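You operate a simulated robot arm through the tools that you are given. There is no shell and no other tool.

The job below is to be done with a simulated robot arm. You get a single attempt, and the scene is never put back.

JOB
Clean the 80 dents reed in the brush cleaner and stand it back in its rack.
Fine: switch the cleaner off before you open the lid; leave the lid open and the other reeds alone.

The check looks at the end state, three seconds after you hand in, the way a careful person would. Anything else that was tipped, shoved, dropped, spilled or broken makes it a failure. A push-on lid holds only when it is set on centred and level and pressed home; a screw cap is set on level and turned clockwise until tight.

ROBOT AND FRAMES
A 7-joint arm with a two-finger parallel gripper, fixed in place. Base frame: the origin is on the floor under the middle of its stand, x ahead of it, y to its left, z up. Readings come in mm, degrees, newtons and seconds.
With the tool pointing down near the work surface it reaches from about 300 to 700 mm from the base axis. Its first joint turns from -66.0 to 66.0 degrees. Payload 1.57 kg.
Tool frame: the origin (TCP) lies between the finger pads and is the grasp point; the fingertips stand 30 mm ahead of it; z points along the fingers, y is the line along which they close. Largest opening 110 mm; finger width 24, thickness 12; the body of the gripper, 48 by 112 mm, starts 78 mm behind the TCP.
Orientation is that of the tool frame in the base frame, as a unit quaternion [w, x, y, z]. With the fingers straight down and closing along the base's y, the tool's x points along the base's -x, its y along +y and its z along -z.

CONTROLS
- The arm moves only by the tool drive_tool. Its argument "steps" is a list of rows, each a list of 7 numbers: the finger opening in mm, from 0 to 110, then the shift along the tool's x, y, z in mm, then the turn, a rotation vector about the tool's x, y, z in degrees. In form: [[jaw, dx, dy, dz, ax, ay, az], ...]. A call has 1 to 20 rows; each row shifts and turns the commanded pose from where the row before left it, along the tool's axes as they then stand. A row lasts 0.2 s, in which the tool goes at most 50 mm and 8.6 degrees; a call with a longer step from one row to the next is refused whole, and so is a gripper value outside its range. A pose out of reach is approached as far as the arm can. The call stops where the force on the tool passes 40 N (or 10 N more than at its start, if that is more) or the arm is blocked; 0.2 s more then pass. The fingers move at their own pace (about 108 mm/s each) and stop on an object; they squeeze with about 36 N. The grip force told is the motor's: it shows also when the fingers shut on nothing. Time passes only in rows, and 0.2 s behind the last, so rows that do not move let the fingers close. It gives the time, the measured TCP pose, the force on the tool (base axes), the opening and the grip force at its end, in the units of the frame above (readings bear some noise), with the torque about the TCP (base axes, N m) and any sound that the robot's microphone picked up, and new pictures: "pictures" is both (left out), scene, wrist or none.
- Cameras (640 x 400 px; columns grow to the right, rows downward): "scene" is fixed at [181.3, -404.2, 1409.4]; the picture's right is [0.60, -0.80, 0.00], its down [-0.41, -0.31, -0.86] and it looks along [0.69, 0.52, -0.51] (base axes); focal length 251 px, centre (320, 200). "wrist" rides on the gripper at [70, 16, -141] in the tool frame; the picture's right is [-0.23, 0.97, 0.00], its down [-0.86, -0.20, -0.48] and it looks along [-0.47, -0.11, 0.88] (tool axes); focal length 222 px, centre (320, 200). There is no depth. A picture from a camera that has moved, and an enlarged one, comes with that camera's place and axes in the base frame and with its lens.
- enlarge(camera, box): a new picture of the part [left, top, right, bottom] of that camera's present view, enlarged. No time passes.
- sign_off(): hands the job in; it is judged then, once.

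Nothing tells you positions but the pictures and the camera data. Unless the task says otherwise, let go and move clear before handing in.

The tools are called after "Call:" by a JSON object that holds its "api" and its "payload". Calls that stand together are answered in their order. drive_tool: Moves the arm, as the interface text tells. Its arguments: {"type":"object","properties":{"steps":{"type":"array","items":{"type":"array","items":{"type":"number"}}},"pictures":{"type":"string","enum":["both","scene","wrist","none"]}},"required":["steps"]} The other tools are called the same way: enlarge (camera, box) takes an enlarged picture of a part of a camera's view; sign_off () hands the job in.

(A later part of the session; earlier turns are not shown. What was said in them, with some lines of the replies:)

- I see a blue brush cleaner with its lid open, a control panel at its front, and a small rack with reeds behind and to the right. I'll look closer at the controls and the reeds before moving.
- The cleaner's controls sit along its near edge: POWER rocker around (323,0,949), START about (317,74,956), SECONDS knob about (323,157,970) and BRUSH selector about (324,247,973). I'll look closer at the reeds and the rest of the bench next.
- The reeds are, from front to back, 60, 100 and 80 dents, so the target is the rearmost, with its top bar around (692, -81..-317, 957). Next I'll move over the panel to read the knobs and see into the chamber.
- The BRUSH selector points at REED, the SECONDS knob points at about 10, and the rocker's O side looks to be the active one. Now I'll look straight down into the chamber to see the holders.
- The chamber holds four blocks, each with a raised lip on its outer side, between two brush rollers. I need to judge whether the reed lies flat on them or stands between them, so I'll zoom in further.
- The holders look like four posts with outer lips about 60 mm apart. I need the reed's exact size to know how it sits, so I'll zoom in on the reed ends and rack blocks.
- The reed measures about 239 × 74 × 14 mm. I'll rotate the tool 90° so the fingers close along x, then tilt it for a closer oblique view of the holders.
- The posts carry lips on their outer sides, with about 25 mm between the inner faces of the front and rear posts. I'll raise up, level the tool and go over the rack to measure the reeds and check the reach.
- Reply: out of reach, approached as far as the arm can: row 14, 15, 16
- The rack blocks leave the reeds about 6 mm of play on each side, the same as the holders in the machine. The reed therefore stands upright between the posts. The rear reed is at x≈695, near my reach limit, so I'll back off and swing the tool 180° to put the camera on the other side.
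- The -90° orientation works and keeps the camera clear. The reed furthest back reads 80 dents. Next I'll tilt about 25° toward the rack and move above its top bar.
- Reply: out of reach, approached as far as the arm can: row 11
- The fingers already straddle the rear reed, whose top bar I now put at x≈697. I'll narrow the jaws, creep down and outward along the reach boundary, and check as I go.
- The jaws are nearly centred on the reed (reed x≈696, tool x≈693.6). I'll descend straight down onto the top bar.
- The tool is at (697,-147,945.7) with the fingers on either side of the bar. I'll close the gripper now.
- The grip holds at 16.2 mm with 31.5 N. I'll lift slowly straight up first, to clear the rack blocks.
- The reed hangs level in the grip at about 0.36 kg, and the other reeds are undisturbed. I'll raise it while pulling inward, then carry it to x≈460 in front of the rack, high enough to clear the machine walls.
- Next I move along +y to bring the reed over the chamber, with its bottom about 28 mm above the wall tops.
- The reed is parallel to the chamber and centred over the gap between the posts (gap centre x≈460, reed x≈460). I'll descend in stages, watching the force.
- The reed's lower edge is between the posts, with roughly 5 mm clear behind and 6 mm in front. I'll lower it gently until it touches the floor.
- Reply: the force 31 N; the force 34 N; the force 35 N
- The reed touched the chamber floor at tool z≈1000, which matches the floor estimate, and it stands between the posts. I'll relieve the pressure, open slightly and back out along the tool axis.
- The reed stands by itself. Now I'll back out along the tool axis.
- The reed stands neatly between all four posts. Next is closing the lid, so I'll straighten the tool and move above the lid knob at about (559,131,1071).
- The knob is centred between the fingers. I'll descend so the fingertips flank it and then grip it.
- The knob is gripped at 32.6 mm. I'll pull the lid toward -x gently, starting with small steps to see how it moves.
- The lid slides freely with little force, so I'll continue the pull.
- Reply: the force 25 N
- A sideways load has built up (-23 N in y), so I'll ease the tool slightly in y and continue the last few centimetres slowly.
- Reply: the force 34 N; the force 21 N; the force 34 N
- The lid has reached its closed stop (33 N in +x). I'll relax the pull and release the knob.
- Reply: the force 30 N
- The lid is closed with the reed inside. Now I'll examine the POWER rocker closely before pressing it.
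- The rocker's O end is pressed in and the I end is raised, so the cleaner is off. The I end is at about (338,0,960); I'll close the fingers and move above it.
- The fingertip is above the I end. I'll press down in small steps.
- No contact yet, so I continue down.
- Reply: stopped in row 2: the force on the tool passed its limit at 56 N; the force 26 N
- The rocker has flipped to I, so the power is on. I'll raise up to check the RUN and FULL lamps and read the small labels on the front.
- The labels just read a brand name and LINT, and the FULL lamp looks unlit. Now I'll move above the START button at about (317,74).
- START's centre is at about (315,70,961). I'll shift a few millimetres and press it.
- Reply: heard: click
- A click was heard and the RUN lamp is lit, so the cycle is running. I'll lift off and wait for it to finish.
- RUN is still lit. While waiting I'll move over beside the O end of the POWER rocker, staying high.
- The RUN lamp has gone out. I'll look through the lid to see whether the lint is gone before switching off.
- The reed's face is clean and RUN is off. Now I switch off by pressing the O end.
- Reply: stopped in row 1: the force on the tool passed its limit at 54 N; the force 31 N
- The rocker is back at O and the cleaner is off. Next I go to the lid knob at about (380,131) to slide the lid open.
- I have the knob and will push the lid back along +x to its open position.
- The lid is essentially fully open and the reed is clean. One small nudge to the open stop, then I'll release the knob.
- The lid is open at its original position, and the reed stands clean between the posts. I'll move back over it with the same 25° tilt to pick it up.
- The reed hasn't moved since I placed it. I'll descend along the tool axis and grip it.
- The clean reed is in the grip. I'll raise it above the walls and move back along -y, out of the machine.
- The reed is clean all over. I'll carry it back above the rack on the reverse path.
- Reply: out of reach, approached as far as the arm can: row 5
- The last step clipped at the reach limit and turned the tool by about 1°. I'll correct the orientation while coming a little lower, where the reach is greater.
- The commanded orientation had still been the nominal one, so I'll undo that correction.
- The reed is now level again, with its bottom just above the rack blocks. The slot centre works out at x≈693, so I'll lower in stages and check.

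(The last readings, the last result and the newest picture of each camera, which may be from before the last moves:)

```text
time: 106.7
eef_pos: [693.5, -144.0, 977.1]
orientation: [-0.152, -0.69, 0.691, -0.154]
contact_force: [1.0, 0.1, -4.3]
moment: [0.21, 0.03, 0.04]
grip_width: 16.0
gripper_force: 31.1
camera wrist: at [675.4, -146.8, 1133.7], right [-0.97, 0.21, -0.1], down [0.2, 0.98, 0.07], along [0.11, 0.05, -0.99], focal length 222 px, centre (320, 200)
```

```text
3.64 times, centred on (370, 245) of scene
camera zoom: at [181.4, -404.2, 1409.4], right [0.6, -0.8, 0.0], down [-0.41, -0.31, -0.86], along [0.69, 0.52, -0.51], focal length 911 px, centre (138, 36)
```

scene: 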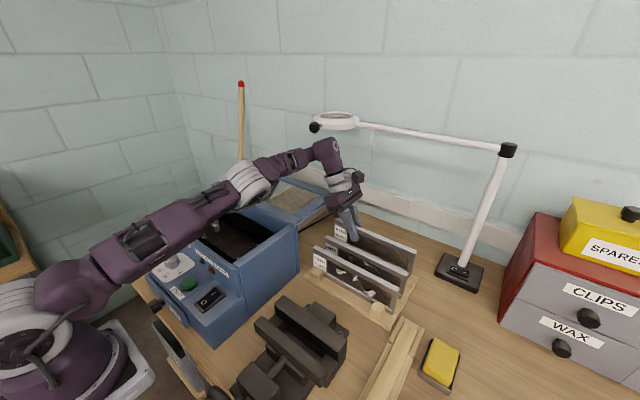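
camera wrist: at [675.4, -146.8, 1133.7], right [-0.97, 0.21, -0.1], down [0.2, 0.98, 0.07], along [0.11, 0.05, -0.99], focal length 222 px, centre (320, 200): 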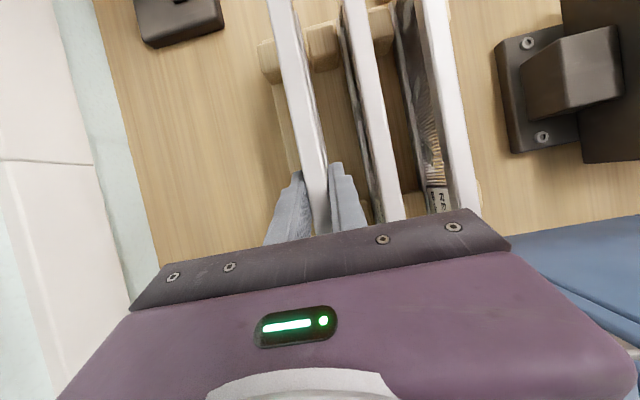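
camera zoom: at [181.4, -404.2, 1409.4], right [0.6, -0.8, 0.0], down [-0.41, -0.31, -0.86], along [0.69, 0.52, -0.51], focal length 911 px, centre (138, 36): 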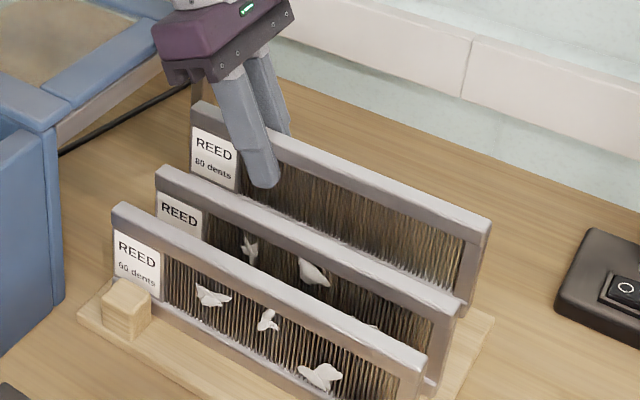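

In front the reed has about 5 mm to the block, behind about 2.5 mm. I'll shift 1.3 mm toward the front and continue lowering.

Call:
{"api": "drive_tool", "payload": {"steps": [[5, -1.7, 1.3, 3.6, 0, 0, 0], [5, -1.7, 0, 3.6, 0, 0, 0], [5, -1.7, 0, 3.6, 0, 0, 0], [5, -1.7, 0, 3.6, 0, 0, 0], [5, 0, 0, 0, 0, 0, 0]], "pictures": "both"}}

Call:
{"api": "enlarge", "payload": {"camera": "wrist", "box": [230, 0, 380, 130]}}

Call:
{"api": "enlarge", "payload": {"camera": "scene", "box": [310, 190, 430, 300]}}

```text
time: 107.9
eef_pos: [691.8, -143.8, 961.0]
orientation: [0.151, 0.691, -0.69, 0.154]
contact_force: [0.6, 0.1, -3.9]
moment: [0.2, -0.02, 0.02]
grip_width: 16.0
gripper_force: 31.9
camera wrist: at [674.3, -146.2, 1117.3], right [-0.97, 0.21, -0.1], down [0.2, 0.98, 0.07], along [0.11, 0.05, -0.99], focal length 222 px, centre (320, 200)
```

scene: 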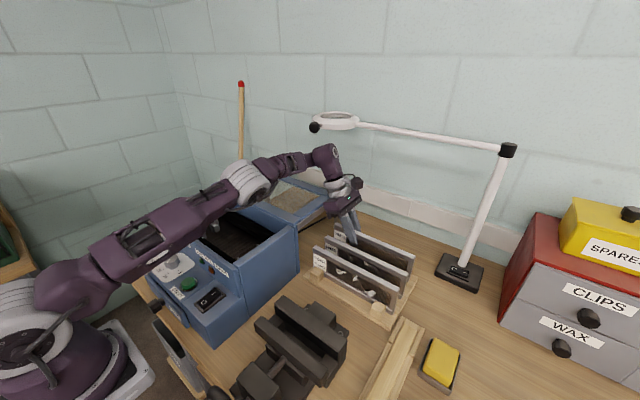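
wrist: 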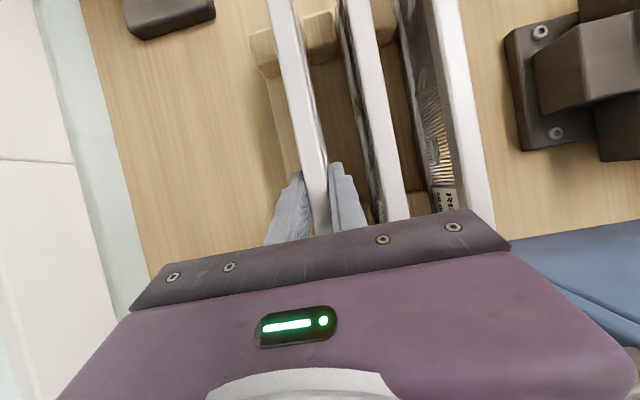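

```text
3.08 times, centred on (305, 65) of wrist
camera zoom: at [674.3, -146.2, 1117.3], right [-0.97, 0.21, -0.1], down [0.2, 0.98, 0.07], along [0.11, 0.05, -0.99], focal length 684 px, centre (366, 615)
```

zoom: 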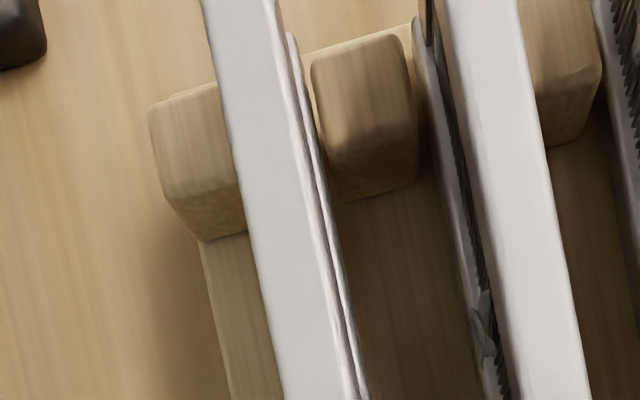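

```text
3.64 times, centred on (370, 245) of scene
camera zoom: at [181.4, -404.2, 1409.4], right [0.6, -0.8, 0.0], down [-0.41, -0.31, -0.86], along [0.69, 0.52, -0.51], focal length 911 px, centre (138, 36)
```

zoom: 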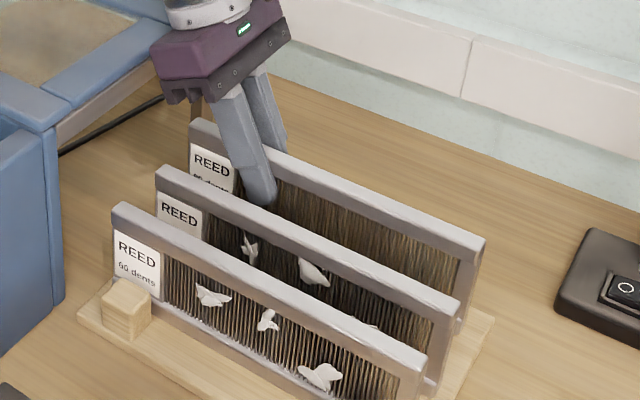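

Call:
{"api": "drive_tool", "payload": {"steps": [[5, -1.7, -1.2, 3.6, 0, 0, 0], [5, -1.7, 0, 3.6, 0, 0, 0], [5, -1.27, 0, 2.7, 0, 0, 0], [5, 0, 0, 0, 0, 0, 0]], "pictures": "none"}}

```text
time: 108.9
eef_pos: [692.9, -144.3, 948.3]
orientation: [-0.152, -0.69, 0.691, -0.154]
contact_force: [0.1, -0.6, -3.2]
moment: [0.2, 0.01, 0.0]
grip_width: 15.9
gripper_force: 31.2
```

Call:
{"api": "drive_tool", "payload": {"steps": [[5, -0.64, 0, 1.36, 0, 0, 0], [5, 0, 0, 0, 0, 0, 0]], "pictures": "none"}}

Call:
{"api": "drive_tool", "payload": {"steps": [[5, -0.42, 0, 0.9, 0, 0, 0], [5, 0, 0, 0, 0, 0, 0]], "pictures": "none"}}

```text
time: 109.5
eef_pos: [693.8, -144.6, 948.0]
orientation: [0.152, 0.691, -0.69, 0.155]
contact_force: [-0.5, 1.5, -3.5]
moment: [0.22, -0.01, -0.03]
grip_width: 15.7
gripper_force: 31.0
```

```text
time: 110.1
eef_pos: [693.5, -144.6, 947.0]
orientation: [-0.152, -0.69, 0.691, -0.155]
contact_force: [0.1, 0.0, -3.9]
moment: [0.2, -0.02, 0.01]
grip_width: 15.9
gripper_force: 31.1
```

Call:
{"api": "drive_tool", "payload": {"steps": [[5, -0.42, 0, 0.9, 0, 0, 0], [5, 0, 0, 0, 0, 0, 0]], "pictures": "none"}}

Call:
{"api": "drive_tool", "payload": {"steps": [[5, -0.42, 0, 0.9, 0, 0, 0], [5, 0, 0, 0, 0, 0, 0]], "pictures": "none"}}

```text
time: 110.7
eef_pos: [692.8, -143.2, 946.4]
orientation: [-0.153, -0.69, 0.691, -0.154]
contact_force: [-0.4, 1.7, 2.0]
moment: [-0.72, 0.12, -0.17]
grip_width: 16.1
gripper_force: 31.5
```

```text
time: 111.3
eef_pos: [693.4, -144.4, 946.1]
orientation: [-0.152, -0.69, 0.69, -0.157]
contact_force: [-2.5, 3.5, 17.1]
moment: [-0.17, 0.38, -0.12]
grip_width: 15.6
gripper_force: 31.5
```

Contact with the rack board is at z≈946, as expected. I'll check the pictures and then release gently.

Call:
{"api": "drive_tool", "payload": {"steps": [[5, 0.42, 0, -0.9, 0, 0, 0], [5, 0, 0, 0, 0, 0, 0]], "pictures": "both"}}

Call:
{"api": "enlarge", "payload": {"camera": "wrist", "box": [230, 0, 380, 130]}}

Call:
{"api": "enlarge", "payload": {"camera": "scene", "box": [310, 190, 430, 300]}}

```text
time: 111.9
eef_pos: [693.3, -145.5, 946.4]
orientation: [0.151, 0.691, -0.69, 0.155]
contact_force: [1.7, -1.4, 12.8]
moment: [-0.32, -0.04, -0.02]
grip_width: 15.9
gripper_force: 31.1
camera wrist: at [675.7, -146.7, 1103.4], right [-0.97, 0.21, -0.1], down [0.2, 0.98, 0.07], along [0.11, 0.05, -0.99], focal length 222 px, centre (320, 200)
```

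scene: 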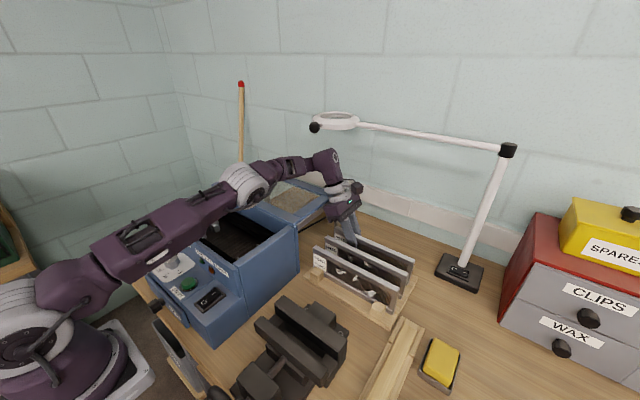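
wrist: 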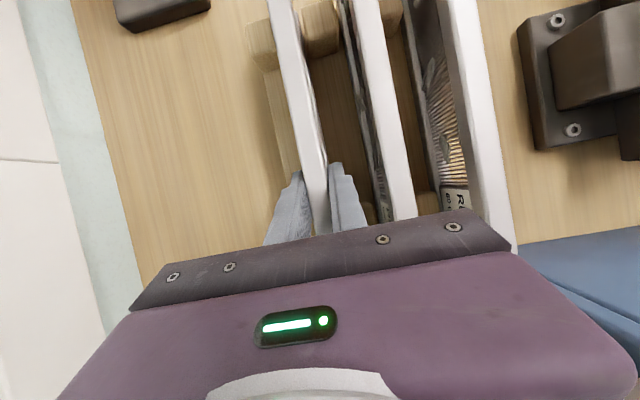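

```text
3.08 times, centred on (305, 65) of wrist
camera zoom: at [675.7, -146.7, 1103.4], right [-0.97, 0.21, -0.1], down [0.2, 0.98, 0.07], along [0.11, 0.05, -0.99], focal length 684 px, centre (366, 615)
```

zoom: 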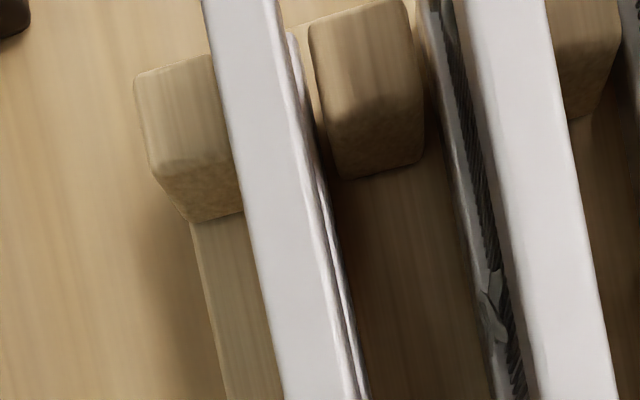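

```text
3.64 times, centred on (370, 245) of scene
camera zoom: at [181.1, -404.1, 1409.5], right [0.6, -0.8, 0.0], down [-0.41, -0.31, -0.86], along [0.69, 0.52, -0.51], focal length 911 px, centre (138, 36)
```

zoom: 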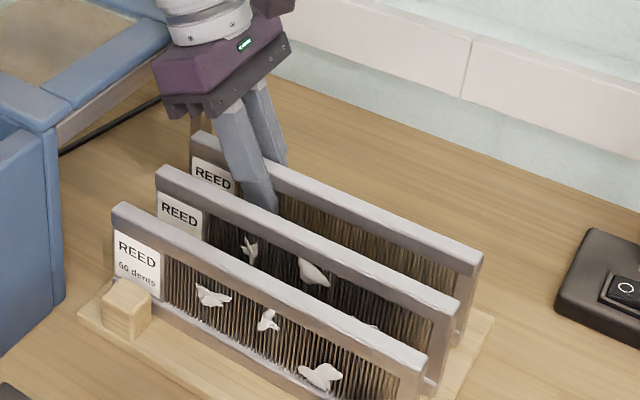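

The reed sits between the rack blocks in its slot. I'll release it now.

Call:
{"api": "drive_tool", "payload": {"steps": [[22, 0, 0, 0, 0, 0, 0], [38, 0, 0, 0, 0, 0, 0], [38, 0, 0, 0, 0, 0, 0], [38, 0, 0, 0, 0, 0, 0]], "pictures": "both"}}

Call:
{"api": "enlarge", "payload": {"camera": "wrist", "box": [230, 0, 430, 240]}}

Call:
{"api": "enlarge", "payload": {"camera": "scene", "box": [310, 190, 430, 300]}}

```text
time: 112.9
eef_pos: [693.2, -144.2, 946.3]
orientation: [-0.153, -0.69, 0.691, -0.154]
contact_force: [0.1, -0.4, 0.2]
moment: [0.0, -0.01, 0.0]
grip_width: 37.8
gripper_force: 0.1
camera wrist: at [675.8, -146.4, 1102.9], right [-0.97, 0.21, -0.1], down [0.2, 0.98, 0.07], along [0.11, 0.05, -0.99], focal length 222 px, centre (320, 200)
```

scene: 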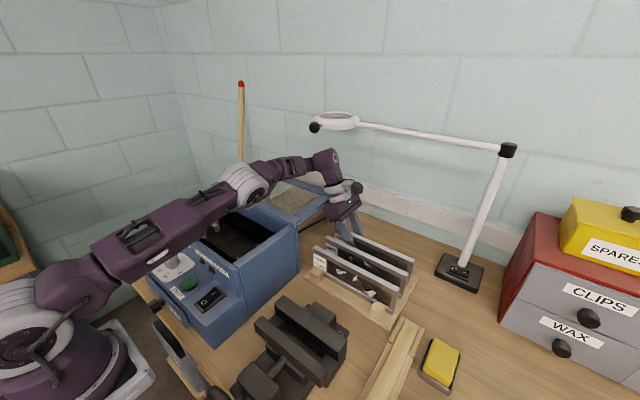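
wrist: 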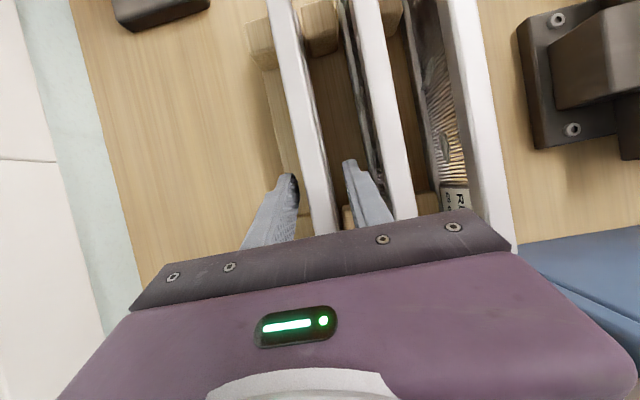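

```text
1.67 times, centred on (330, 120) of wrist
camera zoom: at [675.8, -146.4, 1102.9], right [-0.97, 0.21, -0.1], down [0.2, 0.98, 0.07], along [0.11, 0.05, -0.99], focal length 370 px, centre (303, 333)
```

zoom: 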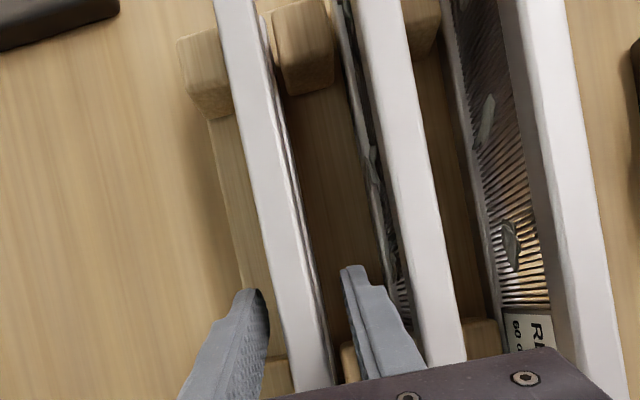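

```text
3.64 times, centred on (370, 245) of scene
camera zoom: at [181.3, -404.2, 1409.4], right [0.6, -0.8, 0.0], down [-0.41, -0.31, -0.86], along [0.69, 0.52, -0.51], focal length 911 px, centre (138, 36)
```

zoom: 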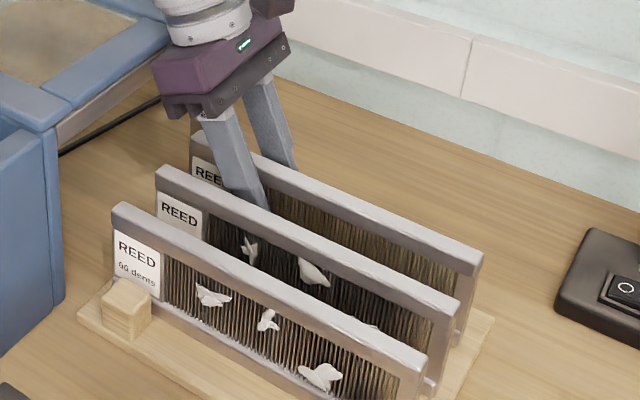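

Released, and the reed stands on its own. I'll retreat straight up until the fingertips are clear of the reed tops, then pull back.

Call:
{"api": "drive_tool", "payload": {"steps": [[38, 2.1, 0, -4.5, 0, 0, 0], [38, 4.23, 0, -9.06, 0, 0, 0], [38, 4.23, 0, -9.06, 0, 0, 0], [38, 4.23, 0.5, -9.06, 0, 0, 0], [38, 4.23, 1, -9.06, 0, 0, 0], [38, 4.23, 2, -9.06, 0, 0, 0], [38, 4.23, 4, -9.06, 0, 0, 0], [38, 4.23, 10, -9.06, 0, 0, 0], [38, 4.23, 15, -9.06, 0, 0, 0], [38, 8, 25, -17, 0, 0, 0], [38, 8, 30, -17, 0, 0, 0], [38, 8, 30, -17, 0, 0, 0], [38, 0, 0, 0, 0, 0, 0]], "pictures": "both"}}

Call:
{"api": "enlarge", "payload": {"camera": "scene", "box": [300, 180, 430, 310]}}

Call:
{"api": "enlarge", "payload": {"camera": "wrist", "box": [180, 0, 480, 240]}}

```text
time: 115.7
eef_pos: [573.9, -142.4, 1091.7]
orientation: [-0.152, -0.69, 0.691, -0.154]
contact_force: [0.0, 0.8, 0.5]
moment: [0.01, 0.01, -0.01]
grip_width: 38.1
gripper_force: 0.0
camera wrist: at [556.8, -145.0, 1246.5], right [-0.97, 0.21, -0.1], down [0.2, 0.98, 0.07], along [0.11, 0.05, -0.99], focal length 222 px, centre (320, 200)
```

scene: 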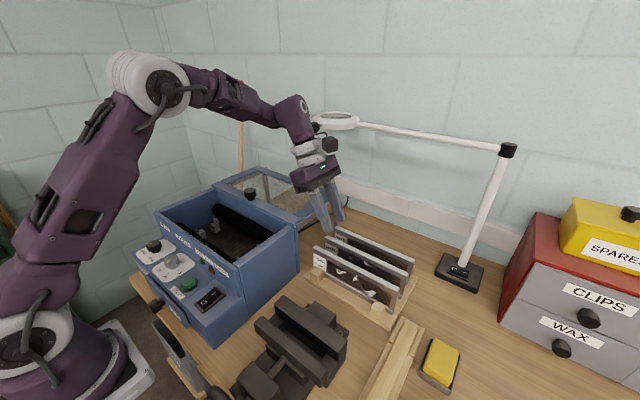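
wrist: 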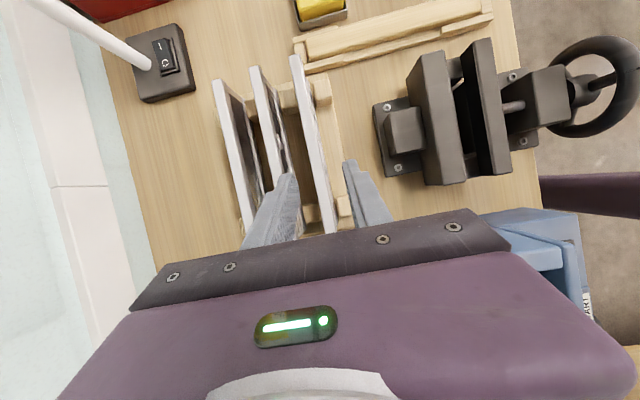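

```text
3.08 times, centred on (365, 245) of scene
camera zoom: at [181.3, -404.2, 1409.4], right [0.6, -0.8, 0.0], down [-0.41, -0.31, -0.86], along [0.69, 0.52, -0.51], focal length 771 px, centre (182, 62)
```

zoom: 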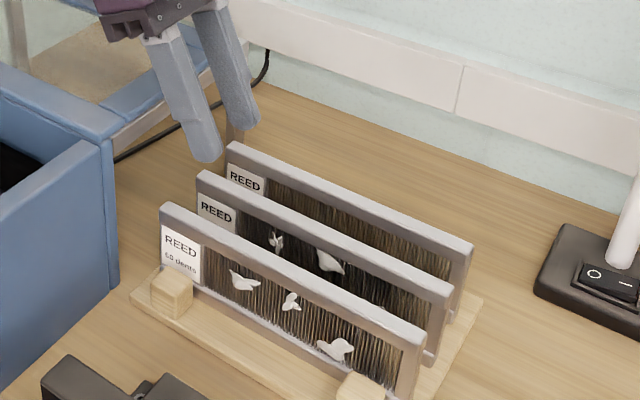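

```text
1.67 times, centred on (330, 120) of wrist
camera zoom: at [556.8, -145.0, 1246.5], right [-0.97, 0.21, -0.1], down [0.2, 0.98, 0.07], along [0.11, 0.05, -0.99], focal length 370 px, centre (303, 333)
```

zoom: 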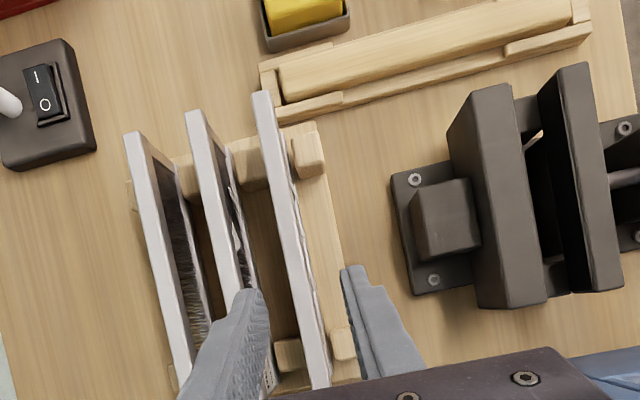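

The reed is back in its slot and the others are untouched. I'll move the arm clear to a neutral spot and do a final check of the rack, the lid and the switch.

Call:
{"api": "drive_tool", "payload": {"steps": [[38, 10, 20, -30, 0, 0, 0], [38, 10, 30, -35, 0, 0, 0], [38, 10, 35, -35, 0, 0, 0], [38, 10, 35, -35, 0, 0, 0], [38, 0, 35, 0, 0, 0, 0], [38, 0, 0, 0, 0, 0, 0], [38, 0, 0, 0, 0, 0, 0]], "pictures": "both"}}

Call:
{"api": "enlarge", "payload": {"camera": "scene", "box": [290, 215, 440, 330]}}

Call:
{"api": "enlarge", "payload": {"camera": "scene", "box": [130, 160, 350, 330]}}

Call:
{"api": "enlarge", "payload": {"camera": "scene", "box": [160, 240, 250, 325]}}

```text
refused: row 3 steps farther than a row can; nothing moved
```

```text
3.48 times, centred on (365, 272) of scene
camera zoom: at [181.3, -404.2, 1409.4], right [0.6, -0.8, 0.0], down [-0.41, -0.31, -0.86], along [0.69, 0.52, -0.51], focal length 872 px, centre (164, -52)
```

zoom: 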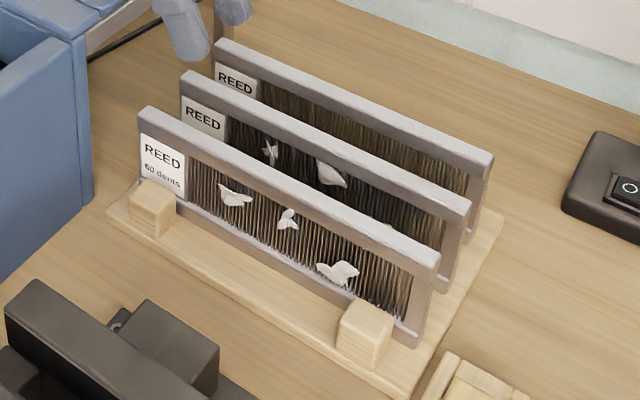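

```text
2.35 times, centred on (240, 245) of scene
camera zoom: at [181.3, -404.2, 1409.4], right [0.6, -0.8, 0.0], down [-0.41, -0.31, -0.86], along [0.69, 0.52, -0.51], focal length 590 px, centre (508, 94)
```

zoom: 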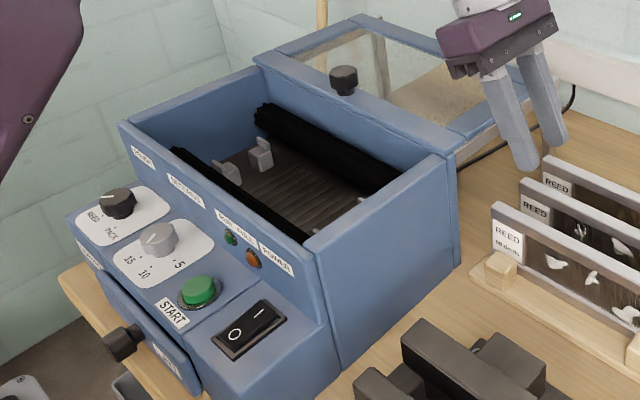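

```text
4.71 times, centred on (205, 282) of scene
camera zoom: at [181.3, -404.2, 1409.4], right [0.6, -0.8, 0.0], down [-0.41, -0.31, -0.86], along [0.69, 0.52, -0.51], focal length 1179 px, centre (861, -188)
```

zoom: 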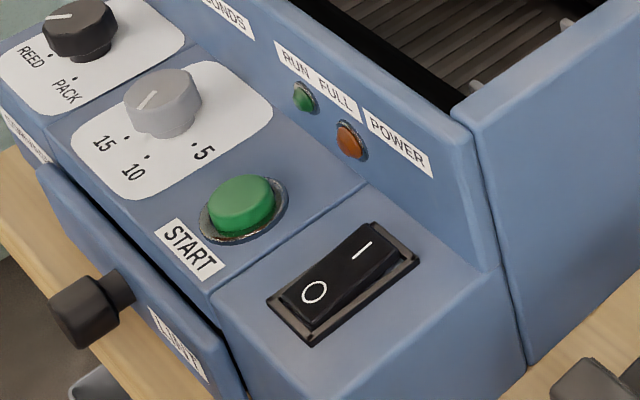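

The rack, lid and switch all look right; that last move was refused for being too long. I'll move clear with shorter steps.

Call:
{"api": "drive_tool", "payload": {"steps": [[38, 8, 15, -25, 0, 0, 0], [38, 8, 20, -28, 0, 0, 0], [38, 8, 25, -28, 0, 0, 0], [38, 8, 30, -20, 0, 0, 0], [38, 0, 35, 0, 0, 0, 0], [38, 0, 0, 0, 0, 0, 0], [38, 0, 0, 0, 0, 0, 0]], "pictures": "both"}}

Call:
{"api": "enlarge", "payload": {"camera": "scene", "box": [290, 205, 440, 330]}}

Call:
{"api": "enlarge", "payload": {"camera": "wrist", "box": [130, 30, 400, 230]}}

```text
time: 117.3
eef_pos: [449.1, -129.9, 1191.2]
orientation: [-0.152, -0.69, 0.691, -0.154]
contact_force: [-0.2, 0.3, 0.6]
moment: [0.0, -0.01, 0.02]
grip_width: 37.7
gripper_force: 0.1
camera wrist: at [431.1, -133.4, 1348.5], right [-0.97, 0.21, -0.1], down [0.2, 0.98, 0.07], along [0.11, 0.05, -0.99], focal length 222 px, centre (320, 200)
```

scene: 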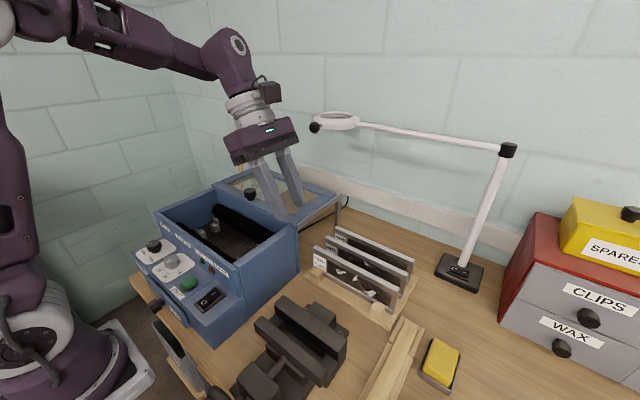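
wrist: 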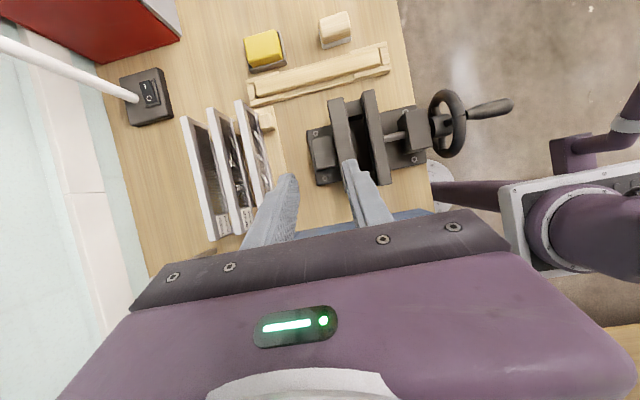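

```text
3.20 times, centred on (365, 268) of scene
camera zoom: at [181.3, -404.2, 1409.4], right [0.6, -0.8, 0.0], down [-0.41, -0.31, -0.86], along [0.69, 0.52, -0.51], focal length 802 px, centre (176, -16)
```

zoom: 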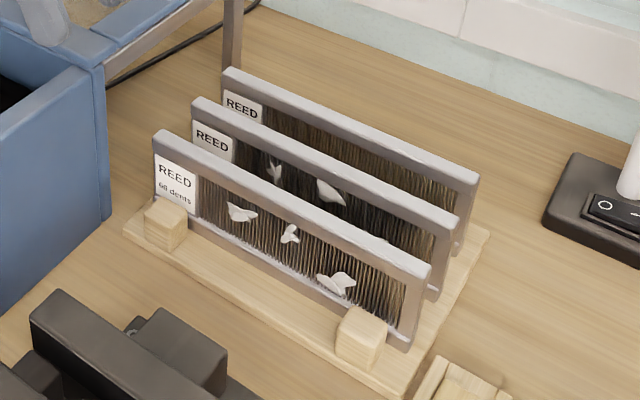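

```text
2.00 times, centred on (265, 130) of wrist
camera zoom: at [431.1, -133.4, 1348.5], right [-0.97, 0.21, -0.1], down [0.2, 0.98, 0.07], along [0.11, 0.05, -0.99], focal length 444 px, centre (430, 340)
```

zoom: 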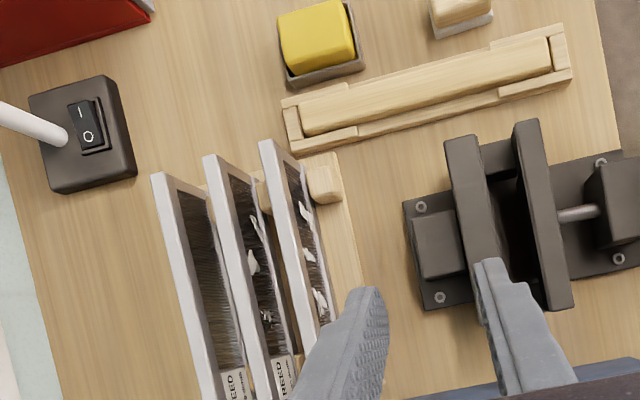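

The 80 dents reed is clean and standing in its slot, the other two reeds are as they were, the cleaner is off and its lid is open. The arm is clear with the gripper empty, so I'm handing in.

Call:
{"api": "sign_off", "payload": {}}

```text
The job is handed in.
```

I cleaned the 80 dents reed in the brush cleaner and stood it back in its own slot at the back of the rack, then handed the job in. The result of the check has not come back.

- **Cleaning:** I left the brush selector on REED and the timer at its 10-second setting, where I found them. The cycle ran to the end, and every face I could see of the reed was free of lint afterwards.
- **Cleaner:** I switched it off at the POWER rocker before opening the lid. The lid is left fully open.
- **Rest of the bench:** The 60 and 100 dents reeds were not touched. I saw nothing else moved, tipped or spilled.

The reed stands between its rack blocks a few millimetres from where it was at the start.
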